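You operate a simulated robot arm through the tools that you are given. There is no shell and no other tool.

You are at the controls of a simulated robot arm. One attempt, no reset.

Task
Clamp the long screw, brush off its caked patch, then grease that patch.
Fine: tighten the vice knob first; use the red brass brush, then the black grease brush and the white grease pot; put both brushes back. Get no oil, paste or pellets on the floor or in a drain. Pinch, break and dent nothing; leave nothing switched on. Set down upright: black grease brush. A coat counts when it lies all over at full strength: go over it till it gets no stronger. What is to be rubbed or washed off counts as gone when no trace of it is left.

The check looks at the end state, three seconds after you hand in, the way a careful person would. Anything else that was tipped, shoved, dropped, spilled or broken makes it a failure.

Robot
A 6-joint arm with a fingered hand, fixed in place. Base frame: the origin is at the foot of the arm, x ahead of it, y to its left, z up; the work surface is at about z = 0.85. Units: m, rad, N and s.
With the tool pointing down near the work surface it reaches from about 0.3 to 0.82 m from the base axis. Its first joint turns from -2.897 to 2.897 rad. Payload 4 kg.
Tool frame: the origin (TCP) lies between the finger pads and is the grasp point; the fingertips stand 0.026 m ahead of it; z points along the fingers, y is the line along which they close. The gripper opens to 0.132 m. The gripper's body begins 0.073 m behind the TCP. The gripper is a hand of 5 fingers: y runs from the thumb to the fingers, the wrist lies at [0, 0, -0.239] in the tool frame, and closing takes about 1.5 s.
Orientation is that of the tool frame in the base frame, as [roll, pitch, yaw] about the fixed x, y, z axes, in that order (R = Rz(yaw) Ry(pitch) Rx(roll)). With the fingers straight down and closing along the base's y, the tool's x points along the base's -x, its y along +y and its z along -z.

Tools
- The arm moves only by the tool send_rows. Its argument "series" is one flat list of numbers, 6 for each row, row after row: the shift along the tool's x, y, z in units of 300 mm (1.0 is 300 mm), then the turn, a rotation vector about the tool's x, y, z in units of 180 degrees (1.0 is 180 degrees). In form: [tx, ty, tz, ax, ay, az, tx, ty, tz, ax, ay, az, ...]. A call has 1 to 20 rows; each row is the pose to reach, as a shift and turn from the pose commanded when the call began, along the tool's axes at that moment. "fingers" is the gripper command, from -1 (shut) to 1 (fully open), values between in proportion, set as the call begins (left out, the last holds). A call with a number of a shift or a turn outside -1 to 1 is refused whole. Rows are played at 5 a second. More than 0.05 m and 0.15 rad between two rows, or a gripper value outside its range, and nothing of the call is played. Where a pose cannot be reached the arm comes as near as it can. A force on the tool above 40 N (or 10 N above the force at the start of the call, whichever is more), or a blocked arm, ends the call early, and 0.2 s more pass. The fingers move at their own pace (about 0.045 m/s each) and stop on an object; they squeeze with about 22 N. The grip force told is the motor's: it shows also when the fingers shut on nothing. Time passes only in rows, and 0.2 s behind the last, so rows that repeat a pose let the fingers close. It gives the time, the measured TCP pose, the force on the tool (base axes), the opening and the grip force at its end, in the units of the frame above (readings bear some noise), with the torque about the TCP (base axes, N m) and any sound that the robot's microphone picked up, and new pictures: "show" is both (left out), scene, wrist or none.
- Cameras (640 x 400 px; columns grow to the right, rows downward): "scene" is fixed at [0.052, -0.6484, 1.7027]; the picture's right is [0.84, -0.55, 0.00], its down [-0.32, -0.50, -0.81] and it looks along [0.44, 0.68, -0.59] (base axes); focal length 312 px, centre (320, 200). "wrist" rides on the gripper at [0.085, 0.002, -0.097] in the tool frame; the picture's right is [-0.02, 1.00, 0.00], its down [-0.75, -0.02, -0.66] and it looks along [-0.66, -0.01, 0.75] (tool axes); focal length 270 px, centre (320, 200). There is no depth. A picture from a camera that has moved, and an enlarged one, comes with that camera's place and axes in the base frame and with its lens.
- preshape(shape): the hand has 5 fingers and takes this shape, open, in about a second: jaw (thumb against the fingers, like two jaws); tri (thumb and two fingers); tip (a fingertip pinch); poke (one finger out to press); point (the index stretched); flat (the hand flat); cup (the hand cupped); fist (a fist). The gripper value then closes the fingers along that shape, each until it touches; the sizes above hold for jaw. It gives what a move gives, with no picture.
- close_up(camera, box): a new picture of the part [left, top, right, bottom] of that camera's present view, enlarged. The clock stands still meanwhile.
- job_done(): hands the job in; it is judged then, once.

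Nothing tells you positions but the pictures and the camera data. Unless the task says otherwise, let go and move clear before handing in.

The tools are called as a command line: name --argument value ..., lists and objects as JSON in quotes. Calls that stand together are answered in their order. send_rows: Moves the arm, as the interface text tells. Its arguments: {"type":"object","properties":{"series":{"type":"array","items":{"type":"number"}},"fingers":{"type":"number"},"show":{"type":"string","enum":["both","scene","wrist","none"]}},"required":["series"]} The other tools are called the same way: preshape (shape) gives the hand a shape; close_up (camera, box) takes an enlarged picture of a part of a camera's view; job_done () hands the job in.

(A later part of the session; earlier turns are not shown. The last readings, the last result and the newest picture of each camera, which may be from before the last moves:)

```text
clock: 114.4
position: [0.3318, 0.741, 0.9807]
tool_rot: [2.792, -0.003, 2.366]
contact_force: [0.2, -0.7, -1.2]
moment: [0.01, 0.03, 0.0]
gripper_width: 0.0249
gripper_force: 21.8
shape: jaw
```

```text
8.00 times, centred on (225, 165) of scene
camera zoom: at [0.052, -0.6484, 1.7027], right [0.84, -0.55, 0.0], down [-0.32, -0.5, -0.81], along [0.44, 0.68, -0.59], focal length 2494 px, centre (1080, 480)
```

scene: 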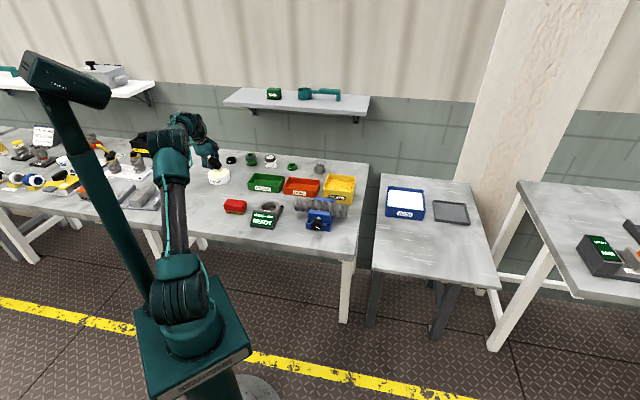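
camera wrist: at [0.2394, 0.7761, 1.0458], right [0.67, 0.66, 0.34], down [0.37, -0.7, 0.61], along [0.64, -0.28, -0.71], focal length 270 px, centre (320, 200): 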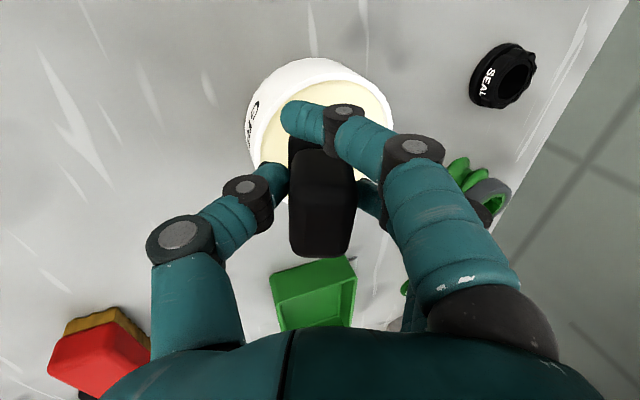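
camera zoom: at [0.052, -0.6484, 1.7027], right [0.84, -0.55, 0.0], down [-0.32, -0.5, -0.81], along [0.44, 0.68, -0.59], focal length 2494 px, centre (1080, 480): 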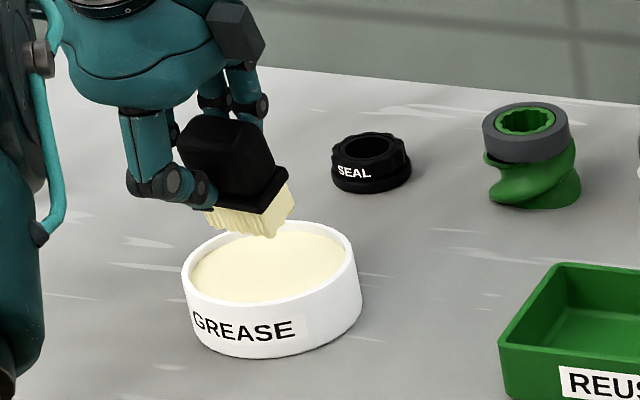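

The bristles are fully loaded with grease and the pot is undisturbed. I'll lift, straighten the hand, and carry the brush over the bench to the screw.

send_rows --series '[0, 0.034, -0.094, 0, 0, 0, -0.09, -0.05, -0.16, 0.02, 0, 0, -0.18, -0.12, -0.22, 0.042, 0, 0, -0.27, -0.19, -0.28, 0.064, 0, 0, -0.36, -0.26, -0.34, 0.086, 0, 0, -0.42, -0.31, -0.38, 0.1, 0, 0, -0.467, -0.3475, -0.41, 0.111, 0, 0, -0.467, -0.3475, -0.41, 0.111, 0, 0]' --show "none"

send_rows --series '[-0.12, -0.02, 0, 0, 0, 0, -0.24, -0.04, 0, 0, 0, 0, -0.36, -0.06, 0, 0, 0, 0, -0.48, -0.08, 0, 0, 0, 0, -0.6, -0.1, 0, 0, 0, 0, -0.72, -0.12, 0, 0, 0, 0, -0.84, -0.138, 0, 0, 0, 0, -0.95, -0.138, 0, 0, 0, 0]'

```text
clock: 116.2
position: [0.3335, 0.5427, 1.0597]
tool_rot: [-3.141, -0.002, 2.367]
contact_force: [0.0, 0.2, -1.8]
moment: [0.02, 0.02, 0.0]
gripper_width: 0.025
gripper_force: 22.4
shape: jaw
```

```text
clock: 118.0
position: [0.5086, 0.3118, 1.0592]
tool_rot: [-3.141, -0.002, 2.367]
contact_force: [-0.1, -0.2, -0.6]
moment: [-0.02, 0.0, -0.01]
gripper_width: 0.025
gripper_force: 22.1
shape: jaw
camera wrist: at [0.4487, 0.3724, 1.1565], right [0.71, 0.7, 0.0], down [0.53, -0.54, 0.66], along [0.46, -0.47, -0.75], focal length 270 px, centre (320, 200)
```

scene: 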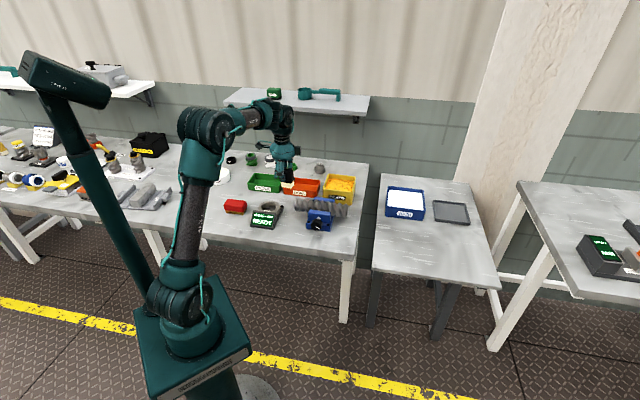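
wrist: 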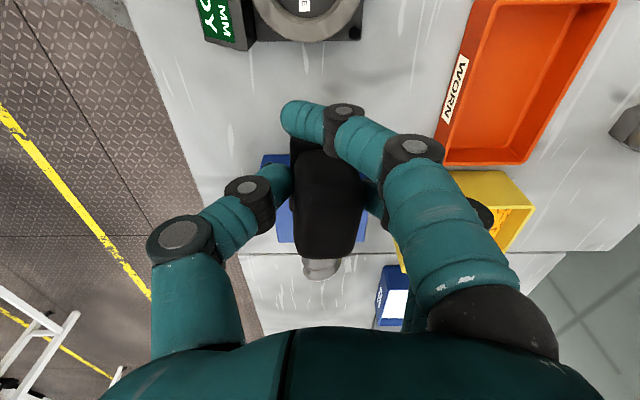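

close_up --camera "wrist" --box '[220, 80, 420, 290]'

close_up --camera "scene" --box '[250, 130, 330, 200]'

```text
1.90 times, centred on (320, 185) of wrist
camera zoom: at [0.4487, 0.3724, 1.1565], right [0.71, 0.7, 0.0], down [0.53, -0.54, 0.66], along [0.46, -0.47, -0.75], focal length 515 px, centre (320, 229)
```

zoom: 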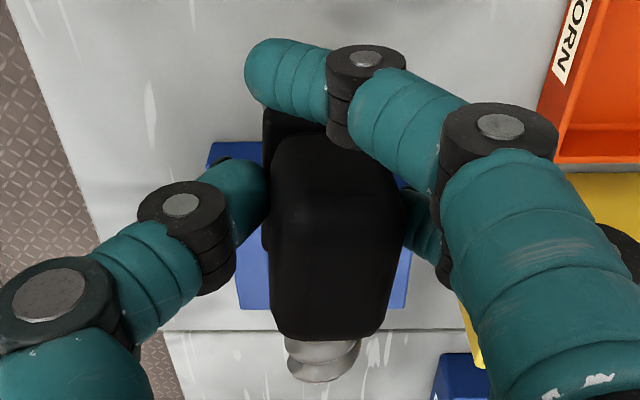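

```text
5.71 times, centred on (290, 165) of scene
camera zoom: at [0.052, -0.6484, 1.7027], right [0.84, -0.55, 0.0], down [-0.32, -0.5, -0.81], along [0.44, 0.68, -0.59], focal length 1782 px, centre (491, 400)
```

zoom: 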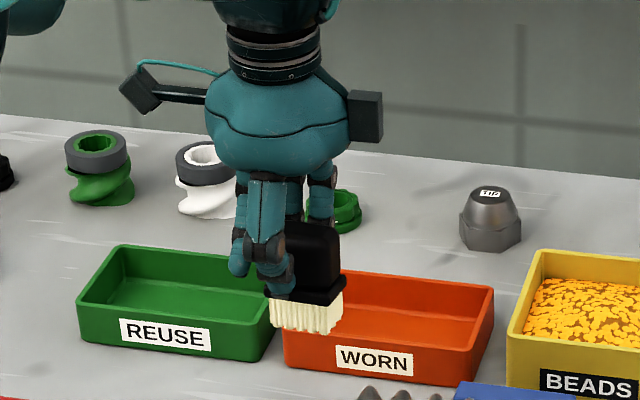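

The brush is steady and upright. Moving over the patch and down toward contact.

send_rows --series '[-0.13, -0.002, 0, 0, 0, 0, -0.26, -0.004, 0, 0, 0, 0, -0.39, -0.006, 0, 0, 0, 0, -0.527, -0.007, 0, 0, 0, 0, -0.527, -0.007, 0.08, 0, 0, 0, -0.527, -0.007, 0.15, 0, 0, 0, -0.527, -0.007, 0.17, 0, 0, 0]'

close_up --camera "scene" --box '[290, 170, 360, 225]'

```text
clock: 119.6
position: [0.6207, 0.2002, 1.0081]
tool_rot: [3.14, -0.001, 2.367]
contact_force: [-0.3, 0.4, -0.4]
moment: [0.02, -0.02, 0.0]
gripper_width: 0.0248
gripper_force: 22.0
shape: jaw
camera wrist: at [0.5596, 0.2612, 1.105], right [0.71, 0.7, 0.0], down [0.53, -0.54, 0.66], along [0.46, -0.47, -0.75], focal length 270 px, centre (320, 200)
```

scene: 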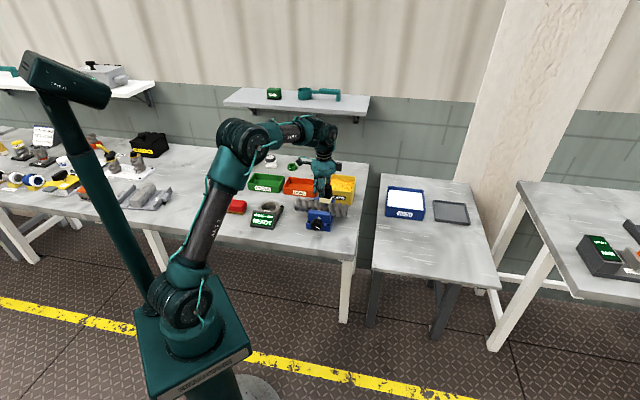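
wrist: 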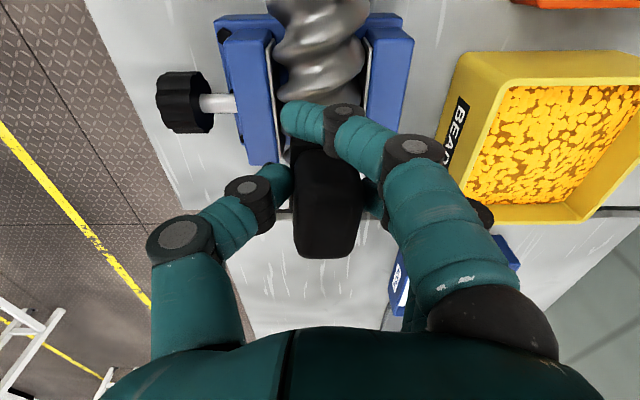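

```text
7.27 times, centred on (325, 198) of scene
camera zoom: at [0.052, -0.6484, 1.7027], right [0.84, -0.55, 0.0], down [-0.32, -0.5, -0.81], along [0.44, 0.68, -0.59], focal length 2268 px, centre (284, 218)
```

zoom: 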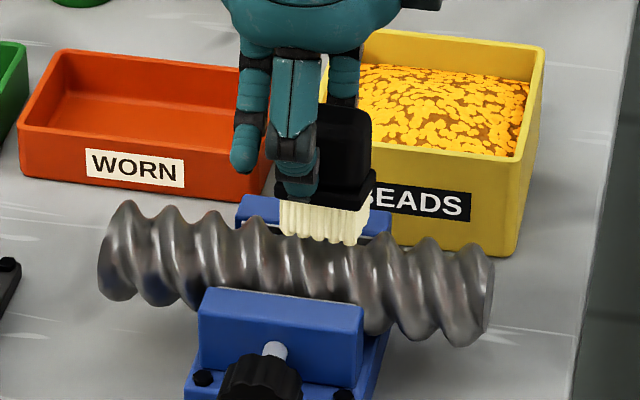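

Good position. Lowering in small steps to contact.

send_rows --series '[0, 0, 0.01, 0, 0, 0, 0, 0, 0.02, 0, 0, 0, 0, 0, 0.027, 0, 0, 0, 0, 0, 0.033, 0, 0, 0]' --show "none"

close_up --camera "scene" --box '[290, 170, 360, 225]'

```text
clock: 120.6
position: [0.6196, 0.2013, 1.0002]
tool_rot: [3.138, 0.0, 2.364]
contact_force: [-3.8, -3.6, 19.4]
moment: [-0.06, -0.08, -0.01]
gripper_width: 0.0254
gripper_force: 22.2
shape: jaw
```

```text
7.27 times, centred on (325, 198) of scene
camera zoom: at [0.052, -0.6484, 1.7027], right [0.84, -0.55, 0.0], down [-0.32, -0.5, -0.81], along [0.44, 0.68, -0.59], focal length 2268 px, centre (284, 218)
```

zoom: 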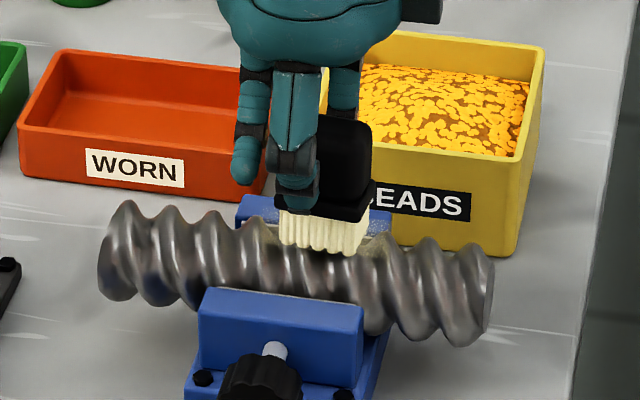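

Contact at z ≈ 1.000, and the coat starts to show. I'll ease the pressure slightly and stroke along the patch with side offsets.

send_rows --series '[0.04, 0, -0.003, 0, 0, 0, 0.08, 0, -0.003, 0, 0, 0, 0.11, 0, -0.003, 0, 0, 0, 0.06, 0, -0.003, 0, 0, 0, 0, 0, -0.003, 0, 0, 0, -0.06, 0, -0.003, 0, 0, 0, -0.12, 0, -0.003, 0, 0, 0, -0.06, 0.02, -0.003, 0, 0, 0, 0, 0.03, -0.003, 0, 0, 0, 0.06, 0.03, -0.003, 0, 0, 0, 0.11, 0.03, -0.003, 0, 0, 0, 0.06, 0.01, -0.003, 0, 0, 0, 0, -0.01, -0.003, 0, 0, 0, -0.06, -0.03, -0.003, 0, 0, 0, -0.12, -0.03, -0.003, 0, 0, 0, -0.06, -0.03, -0.003, 0, 0, 0, 0, -0.03, -0.003, 0, 0, 0, 0.06, -0.03, -0.003, 0, 0, 0, 0.11, -0.03, -0.003, 0, 0, 0, 0.05, 0, -0.003, 0, 0, 0]'

close_up --camera "scene" --box '[290, 170, 360, 225]'

```text
clock: 124.8
position: [0.6083, 0.2117, 0.9985]
tool_rot: [3.139, -0.001, 2.366]
contact_force: [-4.1, 2.8, 15.0]
moment: [0.12, -0.09, 0.06]
gripper_width: 0.0258
gripper_force: 22.5
shape: jaw
camera wrist: at [0.5487, 0.2722, 1.0965], right [0.71, 0.7, 0.0], down [0.53, -0.54, 0.66], along [0.46, -0.47, -0.75], focal length 270 px, centre (320, 200)
```

scene: 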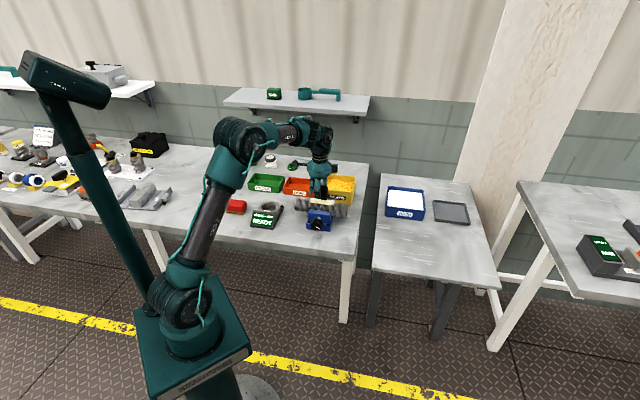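
wrist: 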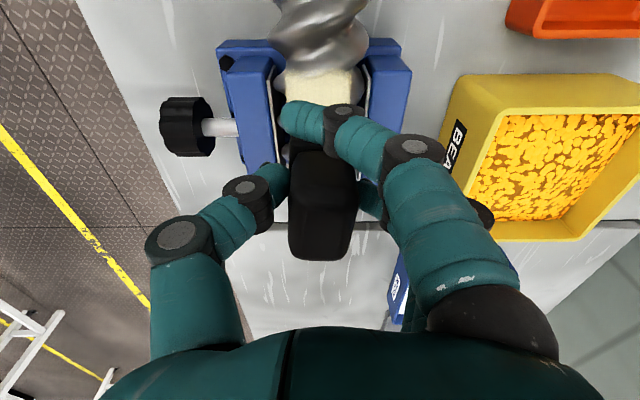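

```text
7.27 times, centred on (325, 198) of scene
camera zoom: at [0.052, -0.6484, 1.7027], right [0.84, -0.55, 0.0], down [-0.32, -0.5, -0.81], along [0.44, 0.68, -0.59], focal length 2268 px, centre (284, 218)
```

zoom: 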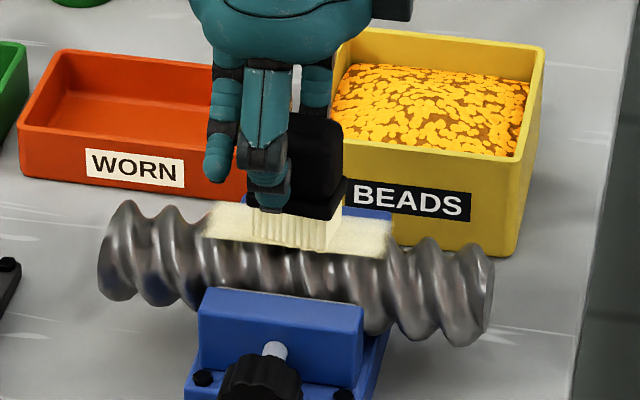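

A cream coat now covers the patch, a bit thinner at the right end. I'll go over the whole area again, extending further right.

send_rows --series '[0, 0, 0, 0, 0, 0, -0.05, 0, 0, 0, 0, 0, -0.1, 0, 0, 0, 0, 0, -0.15, 0, 0, 0, 0, 0, -0.2, 0, 0, 0, 0, 0, -0.15, 0.03, 0, 0, 0, 0, -0.1, 0.035, 0, 0, 0, 0, -0.05, 0.035, 0, 0, 0, 0, 0.04, 0.035, 0, 0, 0, 0, -0.02, 0.02, 0, 0, 0, 0, -0.08, 0, 0, 0, 0, 0, -0.14, -0.02, 0, 0, 0, 0, -0.2, -0.035, 0, 0, 0, 0, -0.15, -0.035, 0, 0, 0, 0, -0.1, -0.035, 0, 0, 0, 0, -0.05, -0.035, 0, 0, 0, 0, 0.04, -0.035, 0, 0, 0, 0, -0.02, 0, 0, 0, 0, 0, -0.08, 0, 0, 0, 0, 0, -0.14, 0, 0, 0, 0, 0]' --show "none"

send_rows --series '[0, 0, -0.1, 0, 0, 0, -0.1, 0, -0.2, 0, 0, 0, -0.22, 0, -0.2, 0, 0, 0, -0.22, 0, -0.2, 0, 0, 0]' --show "wrist"

close_up --camera "scene" --box '[290, 170, 360, 225]'

close_up --camera "wrist" --box '[220, 0, 420, 110]'

```text
clock: 129.0
position: [0.6386, 0.1832, 0.9987]
tool_rot: [3.141, -0.002, 2.367]
contact_force: [-0.4, 2.3, 7.7]
moment: [0.13, -0.12, 0.01]
gripper_width: 0.0255
gripper_force: 21.9
shape: jaw
```

```text
clock: 130.0
position: [0.6856, 0.1365, 1.0584]
tool_rot: [-3.141, -0.002, 2.366]
contact_force: [0.6, -0.7, -0.2]
moment: [0.02, 0.02, -0.01]
gripper_width: 0.0252
gripper_force: 22.2
shape: jaw
camera wrist: at [0.6257, 0.1962, 1.1558], right [0.71, 0.7, 0.0], down [0.53, -0.54, 0.66], along [0.46, -0.47, -0.75], focal length 270 px, centre (320, 200)
```

wrist: 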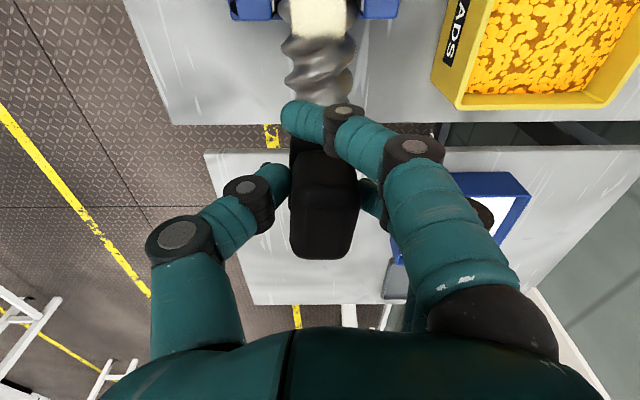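

```text
7.27 times, centred on (325, 198) of scene
camera zoom: at [0.052, -0.6484, 1.7027], right [0.84, -0.55, 0.0], down [-0.32, -0.5, -0.81], along [0.44, 0.68, -0.59], focal length 2268 px, centre (284, 218)
```

zoom: 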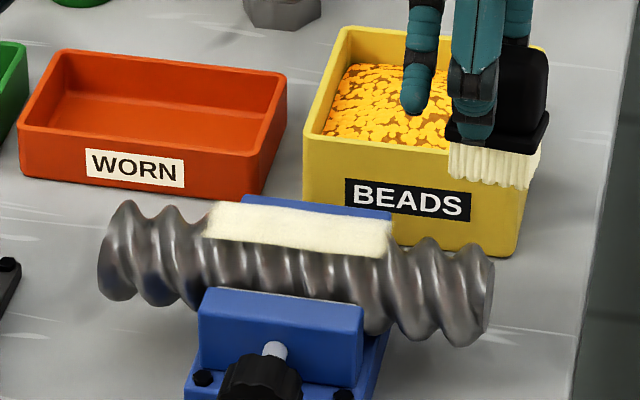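

```text
3.20 times, centred on (320, 55) of wrist
camera zoom: at [0.6257, 0.1962, 1.1558], right [0.71, 0.7, 0.0], down [0.53, -0.54, 0.66], along [0.46, -0.47, -0.75], focal length 865 px, centre (320, 664)
```

zoom: 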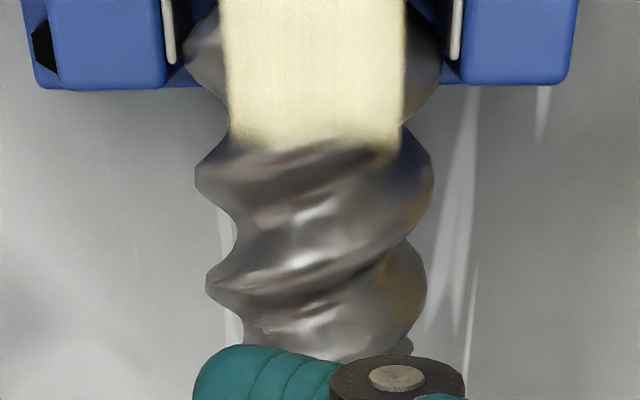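

The coat is now an even cream rectangle over the patch. I'll look closer to judge strength at the edges.

close_up --camera "scene" --box '[305, 185, 340, 210]'

```text
16.00 times, centred on (322, 198) of scene
camera zoom: at [0.052, -0.6484, 1.7027], right [0.84, -0.55, 0.0], down [-0.32, -0.5, -0.81], along [0.44, 0.68, -0.59], focal length 4989 px, centre (280, 240)
```

zoom: 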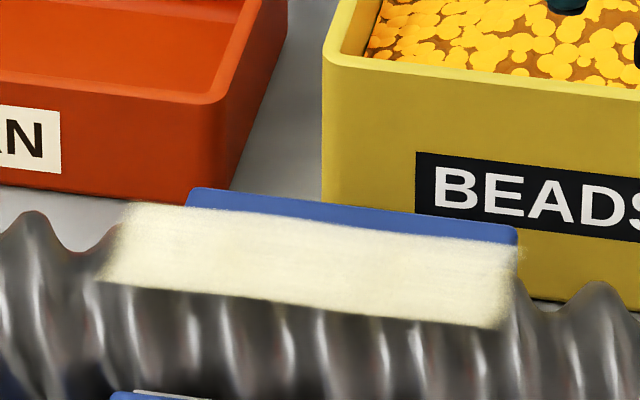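

The coat looks good but is a little soft at its ends. I'll make another full pass reaching further left as well, then compare.

send_rows --series '[0.13, 0, 0, 0, 0, 0, 0.26, 0, 0, 0, 0, 0, 0.39, 0, 0, 0, 0, 0, 0.48, 0, 0, 0, 0, 0, 0.48, 0, 0.1, 0, 0, 0, 0.48, 0, 0.17, 0, 0, 0, 0.48, 0, 0.195, 0, 0, 0, 0.48, 0, 0.2, 0, 0, 0]' --show "none"

send_rows --series '[-0.06, 0, 0, 0, 0, 0, -0.12, 0, 0, 0, 0, 0, -0.18, 0, 0, 0, 0, 0, -0.24, 0, 0, 0, 0, 0, -0.3, 0, 0, 0, 0, 0, -0.35, 0.015, 0, 0, 0, 0, -0.3, 0.035, 0, 0, 0, 0, -0.24, 0.035, 0, 0, 0, 0, -0.18, 0.035, 0, 0, 0, 0, -0.12, 0.035, 0, 0, 0, 0, -0.06, 0.035, 0, 0, 0, 0, 0, 0.035, 0, 0, 0, 0, 0.02, 0, 0, 0, 0, 0, 0, -0.035, 0, 0, 0, 0, -0.06, -0.035, 0, 0, 0, 0, -0.12, -0.035, 0, 0, 0, 0, -0.18, -0.035, 0, 0, 0, 0, -0.24, -0.035, 0, 0, 0, 0, -0.3, -0.035, 0, 0, 0, 0, -0.35, -0.02, 0, 0, 0, 0]' --show "none"

send_rows --series '[0, 0, -0.1, 0, 0, 0, -0.08, 0, -0.2, 0, 0, 0, -0.16, 0, -0.2, 0, 0, 0, -0.16, 0, -0.2, 0, 0, 0]' --show "wrist"

close_up --camera "scene" --box '[305, 185, 340, 210]'

close_up --camera "scene" --box '[290, 160, 370, 225]'

```text
clock: 131.8
position: [0.5845, 0.2363, 0.9993]
tool_rot: [3.14, -0.001, 2.366]
contact_force: [-1.6, -1.0, 5.2]
moment: [0.01, 0.0, 0.01]
gripper_width: 0.0247
gripper_force: 21.2
shape: jaw
```

```text
clock: 136.0
position: [0.6552, 0.1589, 0.9998]
tool_rot: [3.14, -0.001, 2.366]
contact_force: [-1.8, 1.4, 6.6]
moment: [0.06, -0.02, 0.0]
gripper_width: 0.0253
gripper_force: 21.3
shape: jaw
```

```text
clock: 137.0
position: [0.6886, 0.1243, 1.0582]
tool_rot: [3.141, -0.002, 2.367]
contact_force: [-0.8, 0.4, -1.3]
moment: [-0.01, 0.01, -0.03]
gripper_width: 0.025
gripper_force: 21.6
shape: jaw
camera wrist: at [0.6288, 0.1852, 1.156], right [0.71, 0.7, 0.0], down [0.53, -0.54, 0.66], along [0.46, -0.47, -0.75], focal length 270 px, centre (320, 200)
```

wrist: 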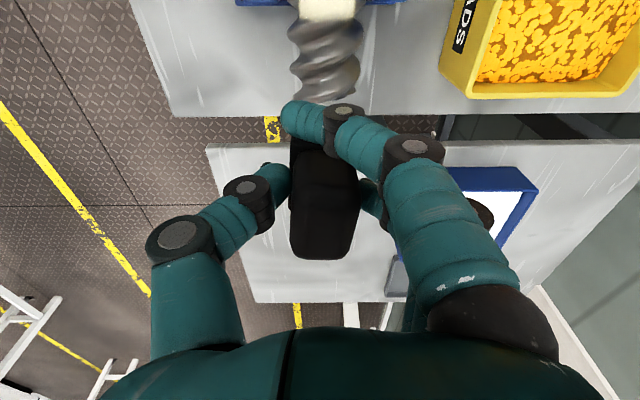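

```text
16.00 times, centred on (322, 198) of scene
camera zoom: at [0.052, -0.6484, 1.7027], right [0.84, -0.55, 0.0], down [-0.32, -0.5, -0.81], along [0.44, 0.68, -0.59], focal length 4989 px, centre (280, 240)
```

zoom: 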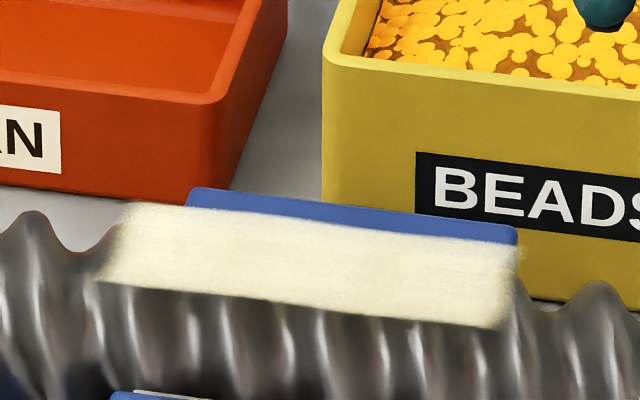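

```text
6.15 times, centred on (330, 192) of scene
camera zoom: at [0.052, -0.6484, 1.7027], right [0.84, -0.55, 0.0], down [-0.32, -0.5, -0.81], along [0.44, 0.68, -0.59], focal length 1919 px, centre (258, 246)
```

zoom: 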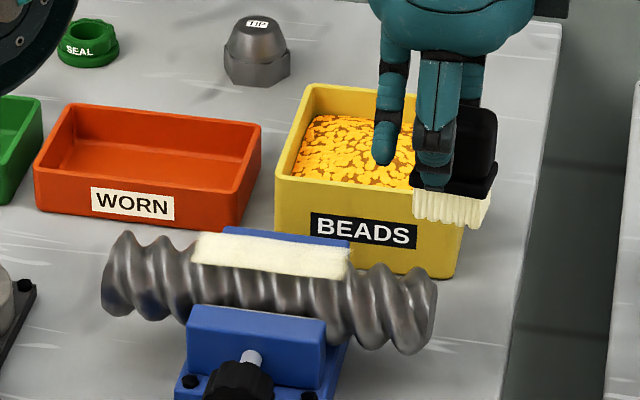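

The coat didn't change visibly. I'll check it from above at the back side with the wrist camera.

send_rows --series '[0.11, 0.09, 0, 0, 0, 0, 0.22, 0.19, 0, 0, 0, 0, 0.333, 0.283, 0, 0, 0, 0, 0.333, 0.283, 0, 0, 0, 0]' --show "wrist"

close_up --camera "wrist" --box '[140, 10, 300, 160]'

```text
clock: 138.0
position: [0.6758, 0.2559, 1.0585]
tool_rot: [3.139, -0.003, 2.366]
contact_force: [-1.0, 1.0, -0.4]
moment: [0.02, 0.01, -0.03]
gripper_width: 0.0251
gripper_force: 22.0
shape: jaw
camera wrist: at [0.617, 0.3163, 1.1567], right [0.71, 0.7, 0.0], down [0.53, -0.54, 0.66], along [0.46, -0.47, -0.75], focal length 270 px, centre (320, 200)
```

wrist: 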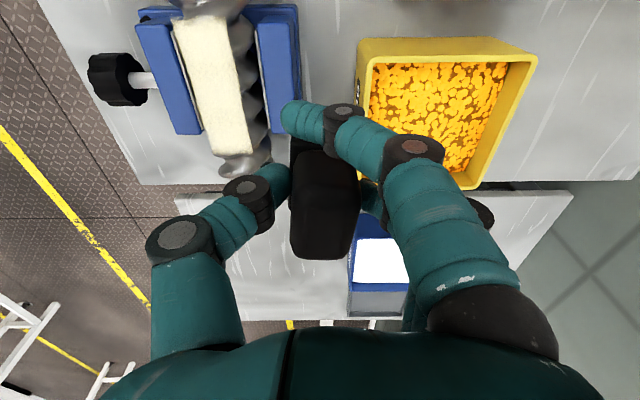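

```text
2.67 times, centred on (220, 85) of wrist
camera zoom: at [0.617, 0.3163, 1.1567], right [0.71, 0.7, 0.0], down [0.53, -0.54, 0.66], along [0.46, -0.47, -0.75], focal length 721 px, centre (587, 507)
```

zoom: 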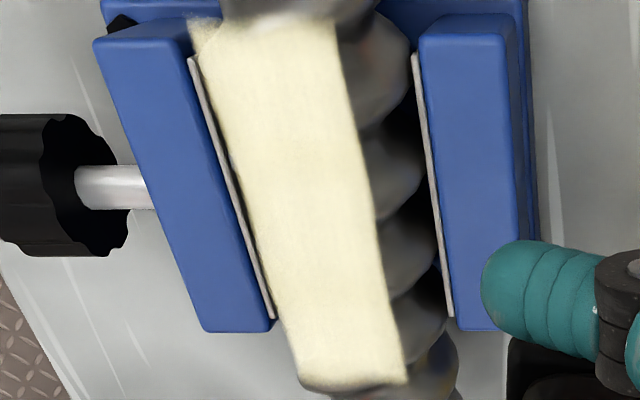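

The coat looks solid except for slightly thin corners. To be sure of full strength I'll reload the brush once and go over it again. Heading back to the pot along the known path.

send_rows --series '[0.12, -0.02, 0, 0, 0, 0, 0.24, -0.04, 0, 0, 0, 0, 0.36, -0.06, 0, 0, 0, 0, 0.48, -0.08, 0, 0, 0, 0, 0.6, -0.1, 0, 0, 0, 0, 0.72, -0.12, 0, 0, 0, 0, 0.84, -0.13, 0, 0, 0, 0, 0.96, -0.13, 0, 0, 0, 0]' --show "none"

send_rows --series '[0.13, 0, 0, 0, 0, 0, 0.26, 0, 0, 0, 0, 0, 0.39, 0, 0, 0, 0, 0, 0.52, 0, 0, 0, 0, 0]' --show "none"

send_rows --series '[0.08, 0.08, 0.02, -0.02, 0, 0, 0.16, 0.16, 0.05, -0.042, 0, 0, 0.24, 0.24, 0.08, -0.064, 0, 0, 0.32, 0.32, 0.11, -0.086, 0, 0, 0.4, 0.4, 0.14, -0.1, 0, 0, 0.47, 0.463, 0.17, -0.111, 0, 0, 0.47, 0.463, 0.22, -0.111, 0, 0, 0.47, 0.463, 0.22, -0.111, 0, 0]' --show "wrist"

close_up --camera "scene" --box '[200, 140, 250, 190]'

```text
clock: 139.8
position: [0.4429, 0.4288, 1.0589]
tool_rot: [3.14, 0.0, 2.366]
contact_force: [-0.7, -0.1, -1.4]
moment: [0.01, -0.01, 0.0]
gripper_width: 0.0249
gripper_force: 22.1
shape: jaw
```

```text
clock: 140.8
position: [0.3304, 0.5388, 1.0601]
tool_rot: [3.141, -0.002, 2.365]
contact_force: [0.1, -0.6, -0.7]
moment: [0.03, 0.02, 0.01]
gripper_width: 0.025
gripper_force: 22.6
shape: jaw
```

```text
clock: 142.6
position: [0.3298, 0.7378, 0.9946]
tool_rot: [2.794, -0.001, 2.367]
contact_force: [0.6, 0.3, -0.9]
moment: [-0.04, 0.02, -0.03]
gripper_width: 0.0248
gripper_force: 22.1
shape: jaw
camera wrist: at [0.2457, 0.7741, 1.0865], right [0.67, 0.66, 0.34], down [0.37, -0.7, 0.61], along [0.64, -0.28, -0.71], focal length 270 px, centre (320, 200)
```

wrist: 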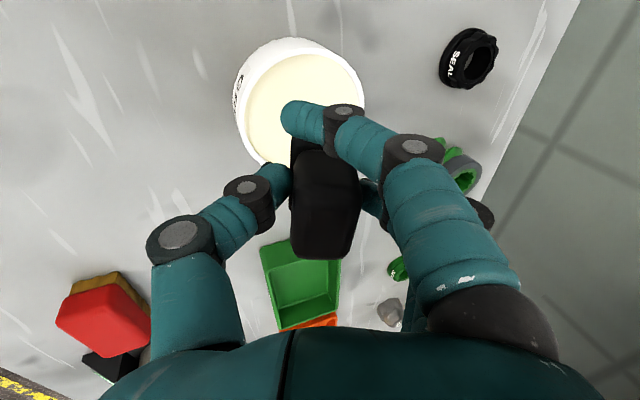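

```text
8.00 times, centred on (225, 165) of scene
camera zoom: at [0.052, -0.6484, 1.7027], right [0.84, -0.55, 0.0], down [-0.32, -0.5, -0.81], along [0.44, 0.68, -0.59], focal length 2494 px, centre (1080, 480)
```

zoom: 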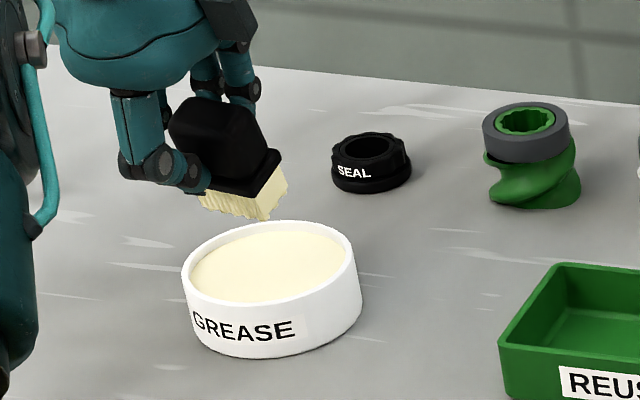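

In position. Dipping again to the same depth and lifting out.

send_rows --series '[0, -0.02, 0.08, 0, 0, 0, 0, -0.037, 0.135, 0, 0, 0, 0, -0.0443, 0.1635, 0, 0, 0, 0.012, -0.0443, 0.1635, 0, 0, 0, 0, -0.0343, 0.1665, 0, 0, 0, -0.012, -0.0443, 0.1635, 0, 0, 0, 0, -0.0443, 0.1635, 0, 0, 0]' --show "none"

send_rows --series '[0, 0.015, -0.04, 0, 0, 0, 0, 0.03, -0.085, 0, 0, 0, 0, 0.04, -0.12, 0, 0, 0]' --show "none"

close_up --camera "scene" --box '[200, 140, 250, 190]'

```text
clock: 144.2
position: [0.3323, 0.7387, 0.9438]
tool_rot: [2.791, -0.002, 2.366]
contact_force: [1.4, -0.8, 4.8]
moment: [-0.09, -0.15, 0.01]
gripper_width: 0.0246
gripper_force: 21.7
shape: jaw
```

```text
clock: 145.0
position: [0.3302, 0.7391, 0.9827]
tool_rot: [2.79, -0.001, 2.366]
contact_force: [0.0, -0.7, -1.2]
moment: [0.01, 0.02, -0.02]
gripper_width: 0.0244
gripper_force: 22.2
shape: jaw
```

```text
8.00 times, centred on (225, 165) of scene
camera zoom: at [0.052, -0.6484, 1.7027], right [0.84, -0.55, 0.0], down [-0.32, -0.5, -0.81], along [0.44, 0.68, -0.59], focal length 2494 px, centre (1080, 480)
```

zoom: 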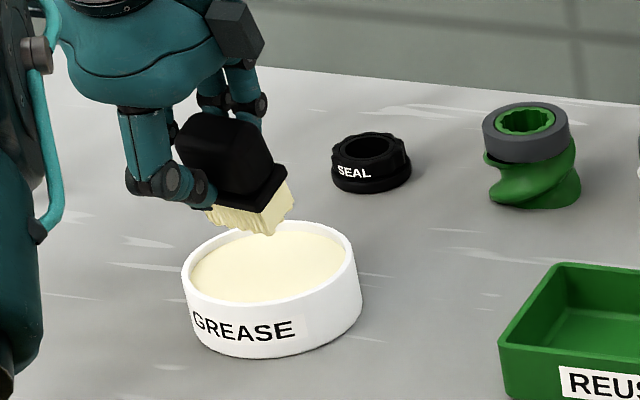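

Reloaded. Returning to the screw along the same path.

send_rows --series '[0, 0.034, -0.094, 0, 0, 0, -0.09, -0.05, -0.16, 0.02, 0, 0, -0.18, -0.12, -0.22, 0.042, 0, 0, -0.27, -0.19, -0.28, 0.064, 0, 0, -0.36, -0.26, -0.34, 0.086, 0, 0, -0.42, -0.31, -0.38, 0.1, 0, 0, -0.467, -0.3475, -0.41, 0.111, 0, 0, -0.467, -0.3475, -0.41, 0.111, 0, 0]' --show "none"

send_rows --series '[-0.12, -0.02, 0, 0, 0, 0, -0.24, -0.04, 0, 0, 0, 0, -0.36, -0.06, 0, 0, 0, 0, -0.48, -0.08, 0, 0, 0, 0, -0.6, -0.1, 0, 0, 0, 0, -0.72, -0.12, 0, 0, 0, 0, -0.84, -0.13, 0, 0, 0, 0, -0.95, -0.13, 0, 0, 0, 0]' --show "none"

send_rows --series '[-0.12, 0, 0, 0, 0, 0, -0.24, 0, 0, 0, 0, 0, -0.35, 0, 0, 0, 0, 0, -0.35, 0, 0.08, 0, 0, 0, -0.35, 0, 0.15, 0, 0, 0, -0.35, 0, 0.175, 0, 0, 0, -0.35, 0, 0.175, 0, 0, 0]'

```text
clock: 146.8
position: [0.3323, 0.541, 1.0619]
tool_rot: [-3.139, -0.002, 2.367]
contact_force: [0.6, -0.6, -0.3]
moment: [0.0, 0.0, -0.02]
gripper_width: 0.0243
gripper_force: 21.9
shape: jaw
```

```text
clock: 148.6
position: [0.5085, 0.3135, 1.0597]
tool_rot: [-3.141, -0.002, 2.366]
contact_force: [0.3, -0.9, -0.9]
moment: [-0.01, -0.04, 0.03]
gripper_width: 0.0246
gripper_force: 21.9
shape: jaw
```

```text
clock: 150.2
position: [0.5846, 0.2394, 1.0078]
tool_rot: [3.14, -0.003, 2.366]
contact_force: [-0.1, 0.8, -0.2]
moment: [0.0, 0.01, 0.01]
gripper_width: 0.0242
gripper_force: 22.0
shape: jaw
camera wrist: at [0.5244, 0.301, 1.1059], right [0.71, 0.7, 0.0], down [0.53, -0.54, 0.66], along [0.46, -0.47, -0.75], focal length 270 px, centre (320, 200)
```

scene: 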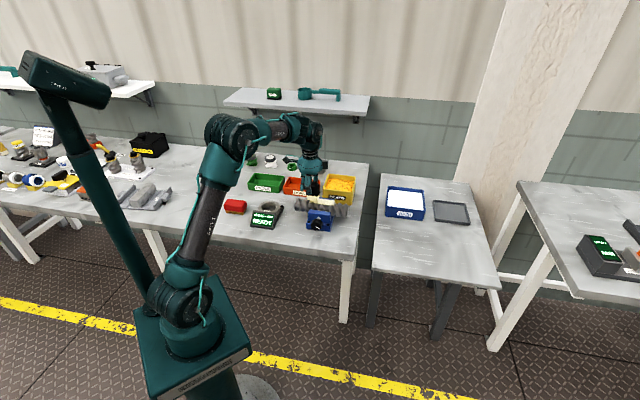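
wrist: 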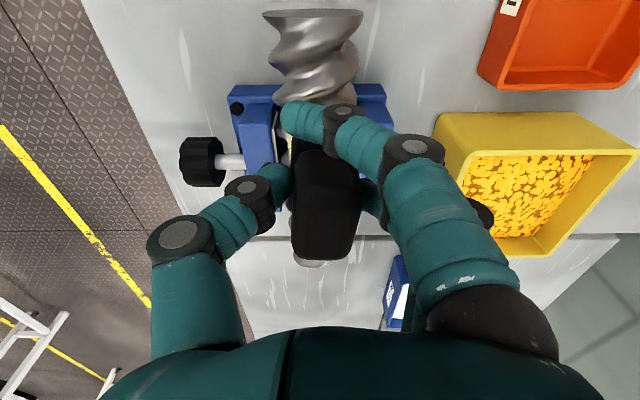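

Now lowering to contact and making full strokes across the patch, including both ends and sides.

send_rows --series '[0, -0.008, 0.02, 0, 0, 0, 0, -0.008, 0.027, 0, 0, 0, 0, -0.008, 0.031, 0, 0, 0]' --show "none"

send_rows --series '[0.02, -0.035, 0, 0, 0, 0, -0.04, -0.035, 0, 0, 0, 0, -0.1, -0.035, 0, 0, 0, 0, -0.16, -0.035, 0, 0, 0, 0, -0.22, -0.035, 0, 0, 0, 0, -0.28, -0.035, 0, 0, 0, 0, -0.34, -0.035, 0, 0, 0, 0, -0.34, 0, 0, 0, 0, 0, -0.28, 0, 0, 0, 0, 0, -0.22, 0, 0, 0, 0, 0, -0.16, 0, 0, 0, 0, 0, -0.1, 0, 0, 0, 0, 0, -0.04, 0, 0, 0, 0, 0, 0.02, 0, 0, 0, 0, 0, 0.02, 0.035, 0, 0, 0, 0, -0.05, 0.035, 0, 0, 0, 0, -0.12, 0.035, 0, 0, 0, 0, -0.19, 0.035, 0, 0, 0, 0, -0.26, 0.035, 0, 0, 0, 0, -0.34, 0.035, 0, 0, 0, 0]' --show "none"

send_rows --series '[0.06, 0, 0, 0, 0, 0, 0.12, 0, 0, 0, 0, 0, 0.18, 0, 0, 0, 0, 0, 0.24, 0, 0, 0, 0, 0, 0.3, 0, 0, 0, 0, 0, 0.36, -0.03, 0, 0, 0, 0, 0.36, -0.07, 0, 0, 0, 0, 0.3, -0.07, 0, 0, 0, 0, 0.24, -0.07, 0, 0, 0, 0, 0.18, -0.07, 0, 0, 0, 0, 0.12, -0.07, 0, 0, 0, 0, 0.06, -0.07, 0, 0, 0, 0, 0, -0.07, 0, 0, 0, 0, 0, -0.035, 0, 0, 0, 0, 0.06, -0.035, 0, 0, 0, 0, 0.12, -0.035, 0, 0, 0, 0, 0.18, -0.035, 0, 0, 0, 0, 0.24, -0.035, 0, 0, 0, 0, 0.3, -0.035, 0, 0, 0, 0, 0.36, -0.035, 0, 0, 0, 0]' --show "none"

```text
clock: 151.0
position: [0.583, 0.239, 0.9992]
tool_rot: [3.14, 0.0, 2.365]
contact_force: [0.2, -2.2, 8.0]
moment: [-0.01, -0.01, 0.0]
gripper_width: 0.0247
gripper_force: 21.8
shape: jaw
```

```text
clock: 155.2
position: [0.6621, 0.1749, 0.9988]
tool_rot: [3.14, -0.001, 2.367]
contact_force: [-2.3, 2.7, 7.7]
moment: [0.1, -0.09, 0.03]
gripper_width: 0.0244
gripper_force: 21.9
shape: jaw
```

```text
clock: 159.4
position: [0.5783, 0.2434, 0.9983]
tool_rot: [3.139, -0.002, 2.366]
contact_force: [2.0, -1.9, 7.2]
moment: [0.04, -0.14, -0.02]
gripper_width: 0.0247
gripper_force: 22.4
shape: jaw
```

Two more full passes done. Lifting and inspecting the coat.

send_rows --series '[0, 0, -0.1, 0, 0, 0, 0, 0, -0.2, 0, 0, 0, -0.07, 0.09, -0.2, 0, 0, 0, -0.14, 0.18, -0.2, 0, 0, 0, -0.21, 0.263, -0.2, 0, 0, 0, -0.21, 0.263, -0.2, 0, 0, 0]' --show "wrist"

close_up --camera "wrist" --box '[140, 10, 300, 160]'

close_up --camera "scene" --box '[305, 185, 340, 210]'

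```text
clock: 160.8
position: [0.679, 0.2553, 1.0605]
tool_rot: [3.141, -0.002, 2.368]
contact_force: [0.2, -1.2, -0.4]
moment: [-0.05, 0.01, 0.01]
gripper_width: 0.0244
gripper_force: 21.9
shape: jaw
camera wrist: at [0.6186, 0.3157, 1.1573], right [0.71, 0.7, 0.0], down [0.53, -0.54, 0.66], along [0.46, -0.47, -0.75], focal length 270 px, centre (320, 200)
```

wrist: 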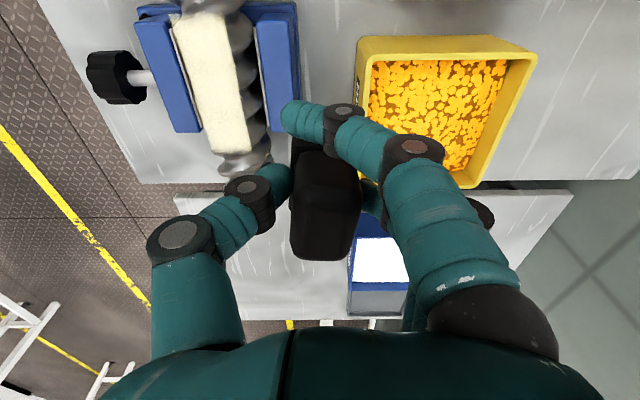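

```text
2.67 times, centred on (220, 85) of wrist
camera zoom: at [0.6186, 0.3157, 1.1573], right [0.71, 0.7, 0.0], down [0.53, -0.54, 0.66], along [0.46, -0.47, -0.75], focal length 721 px, centre (587, 507)
```

zoom: 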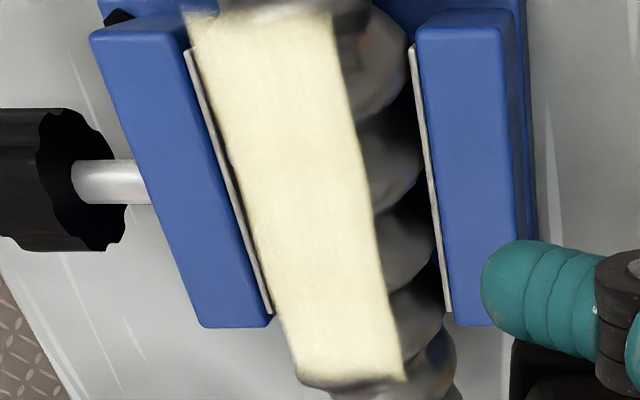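

```text
16.00 times, centred on (322, 198) of scene
camera zoom: at [0.052, -0.6484, 1.7027], right [0.84, -0.55, 0.0], down [-0.32, -0.5, -0.81], along [0.44, 0.68, -0.59], focal length 4989 px, centre (280, 240)
```

zoom: 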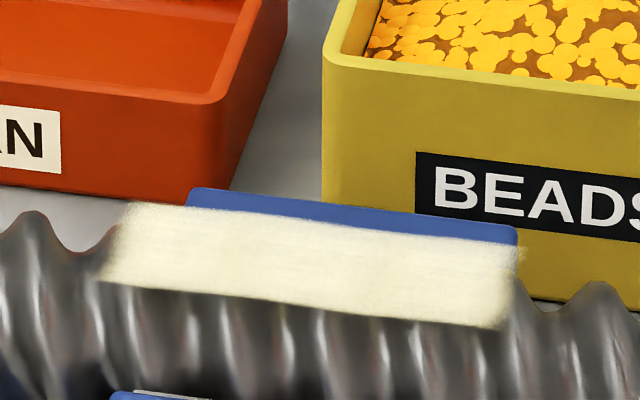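

The coat is slightly stronger at the corner than before, so I'll do one more set of passes to confirm it has saturated.

send_rows --series '[0.06, -0.09, 0, 0, 0, 0, 0.12, -0.18, 0, 0, 0, 0, 0.185, -0.268, 0, 0, 0, 0, 0.185, -0.268, 0.1, 0, 0, 0, 0.185, -0.268, 0.18, 0, 0, 0, 0.185, -0.268, 0.2, 0, 0, 0, 0.185, -0.268, 0.207, 0, 0, 0]' --show "none"

send_rows --series '[0.03, -0.04, 0, 0, 0, 0, -0.04, -0.04, 0, 0, 0, 0, -0.1, -0.04, 0, 0, 0, 0, -0.16, -0.04, 0, 0, 0, 0, -0.22, -0.04, 0, 0, 0, 0, -0.28, -0.04, 0, 0, 0, 0, -0.34, -0.04, 0, 0, 0, 0, -0.34, 0, 0, 0, 0, 0, -0.28, 0, 0, 0, 0, 0, -0.22, 0, 0, 0, 0, 0, -0.16, 0, 0, 0, 0, 0, -0.1, 0, 0, 0, 0, 0, -0.04, 0, 0, 0, 0, 0, 0.03, 0, 0, 0, 0, 0, 0.03, 0.04, 0, 0, 0, 0, -0.05, 0.04, 0, 0, 0, 0, -0.12, 0.04, 0, 0, 0, 0, -0.19, 0.04, 0, 0, 0, 0, -0.26, 0.04, 0, 0, 0, 0, -0.34, 0.04, 0, 0, 0, 0]' --show "none"

send_rows --series '[0.06, 0, 0, 0, 0, 0, 0.12, 0, 0, 0, 0, 0, 0.18, 0, 0, 0, 0, 0, 0.24, 0, 0, 0, 0, 0, 0.3, 0, 0, 0, 0, 0, 0.37, -0.03, 0, 0, 0, 0, 0.37, -0.08, 0, 0, 0, 0, 0.3, -0.08, 0, 0, 0, 0, 0.24, -0.08, 0, 0, 0, 0, 0.18, -0.08, 0, 0, 0, 0, 0.12, -0.08, 0, 0, 0, 0, 0.06, -0.08, 0, 0, 0, 0, 0, -0.08, 0, 0, 0, 0, 0, -0.04, 0, 0, 0, 0, 0.06, -0.04, 0, 0, 0, 0, 0.12, -0.04, 0, 0, 0, 0, 0.18, -0.04, 0, 0, 0, 0, 0.24, -0.04, 0, 0, 0, 0, 0.3, -0.04, 0, 0, 0, 0, 0.36, -0.04, 0, 0, 0, 0]' --show "none"

send_rows --series '[0, 0, -0.1, 0, 0, 0, 0, 0, -0.2, 0, 0, 0, -0.07, 0.09, -0.2, 0, 0, 0, -0.14, 0.18, -0.2, 0, 0, 0, -0.21, 0.263, -0.2, 0, 0, 0, -0.21, 0.263, -0.2, 0, 0, 0]' --show "wrist"

close_up --camera "wrist" --box '[140, 10, 300, 160]'

close_up --camera "scene" --box '[305, 185, 340, 210]'

```text
clock: 162.4
position: [0.5821, 0.2372, 0.9982]
tool_rot: [3.138, -0.002, 2.367]
contact_force: [-3.9, -2.0, 18.1]
moment: [-0.01, -0.02, 0.0]
gripper_width: 0.0251
gripper_force: 22.0
shape: jaw
```

```text
clock: 166.6
position: [0.6647, 0.173, 0.9971]
tool_rot: [-3.141, -0.001, 2.367]
contact_force: [-3.2, 3.5, 11.0]
moment: [0.09, -0.07, 0.04]
gripper_width: 0.0258
gripper_force: 21.8
shape: jaw
```

```text
clock: 170.8
position: [0.5781, 0.2404, 0.9973]
tool_rot: [3.139, -0.002, 2.366]
contact_force: [2.1, -1.9, 8.3]
moment: [-0.02, -0.17, -0.03]
gripper_width: 0.0254
gripper_force: 22.2
shape: jaw
```

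```text
clock: 172.2
position: [0.6797, 0.2525, 1.0571]
tool_rot: [-3.141, -0.002, 2.365]
contact_force: [0.9, 0.2, -0.4]
moment: [-0.01, 0.02, 0.02]
gripper_width: 0.0249
gripper_force: 21.9
shape: jaw
camera wrist: at [0.6186, 0.3137, 1.154], right [0.71, 0.7, 0.0], down [0.53, -0.54, 0.66], along [0.46, -0.47, -0.75], focal length 270 px, centre (320, 200)
```

wrist: 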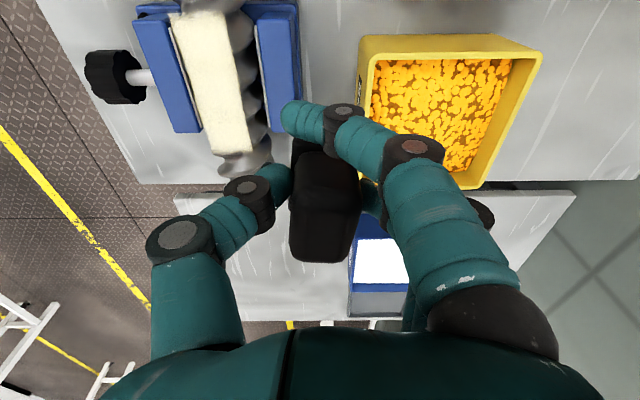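

```text
2.67 times, centred on (220, 85) of wrist
camera zoom: at [0.6186, 0.3137, 1.154], right [0.71, 0.7, 0.0], down [0.53, -0.54, 0.66], along [0.46, -0.47, -0.75], focal length 721 px, centre (587, 507)
```

zoom: 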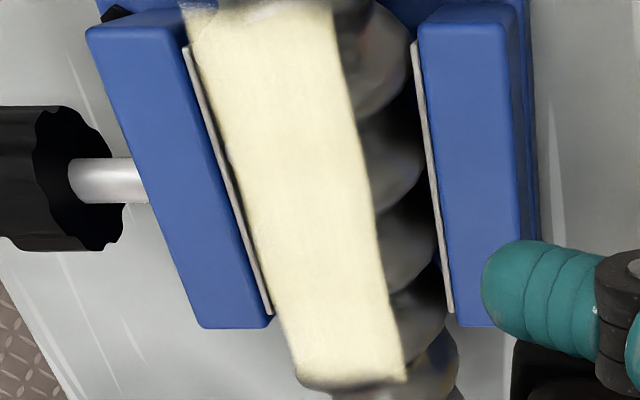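

```text
16.00 times, centred on (322, 198) of scene
camera zoom: at [0.052, -0.6484, 1.7027], right [0.84, -0.55, 0.0], down [-0.32, -0.5, -0.81], along [0.44, 0.68, -0.59], focal length 4989 px, centre (280, 240)
```

zoom: 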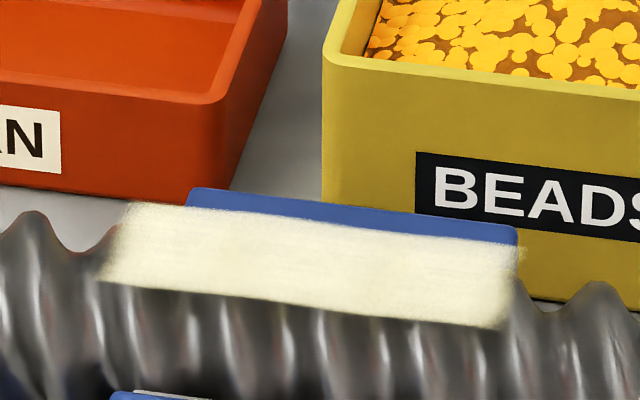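

The coat no longer changes. One more look at the left end of the coat to be sure it's covered there.

send_rows --series '[0.1, 0.03, -0.1, 0, 0, 0, 0.2, 0.03, -0.15, 0, 0, 0, 0.2, 0.03, -0.15, 0, 0, 0]' --show "wrist"

close_up --camera "wrist" --box '[140, 30, 300, 180]'

```text
clock: 173.0
position: [0.643, 0.3011, 1.1012]
tool_rot: [3.141, -0.004, 2.366]
contact_force: [0.2, -0.1, 0.0]
moment: [0.03, 0.0, -0.03]
gripper_width: 0.0247
gripper_force: 21.7
shape: jaw
camera wrist: at [0.5823, 0.3619, 1.1991], right [0.71, 0.7, 0.0], down [0.53, -0.54, 0.66], along [0.46, -0.47, -0.75], focal length 270 px, centre (320, 200)
```

wrist: 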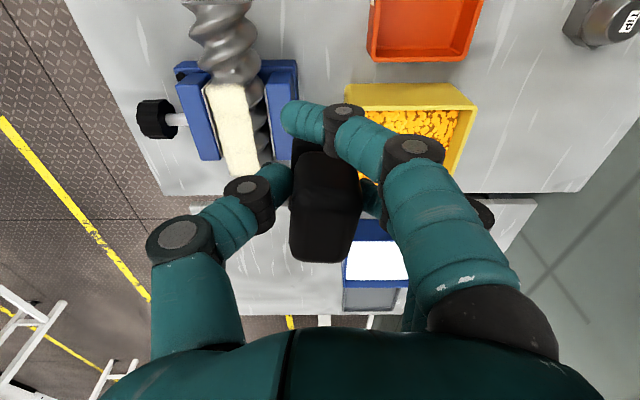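

```text
2.67 times, centred on (220, 105) of wrist
camera zoom: at [0.5823, 0.3619, 1.1991], right [0.71, 0.7, 0.0], down [0.53, -0.54, 0.66], along [0.46, -0.47, -0.75], focal length 721 px, centre (587, 453)
```

zoom: 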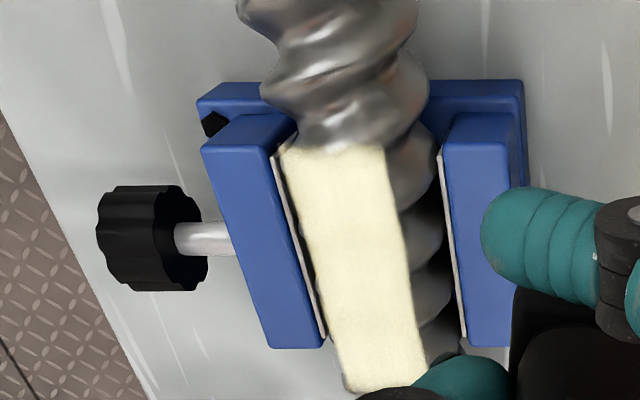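

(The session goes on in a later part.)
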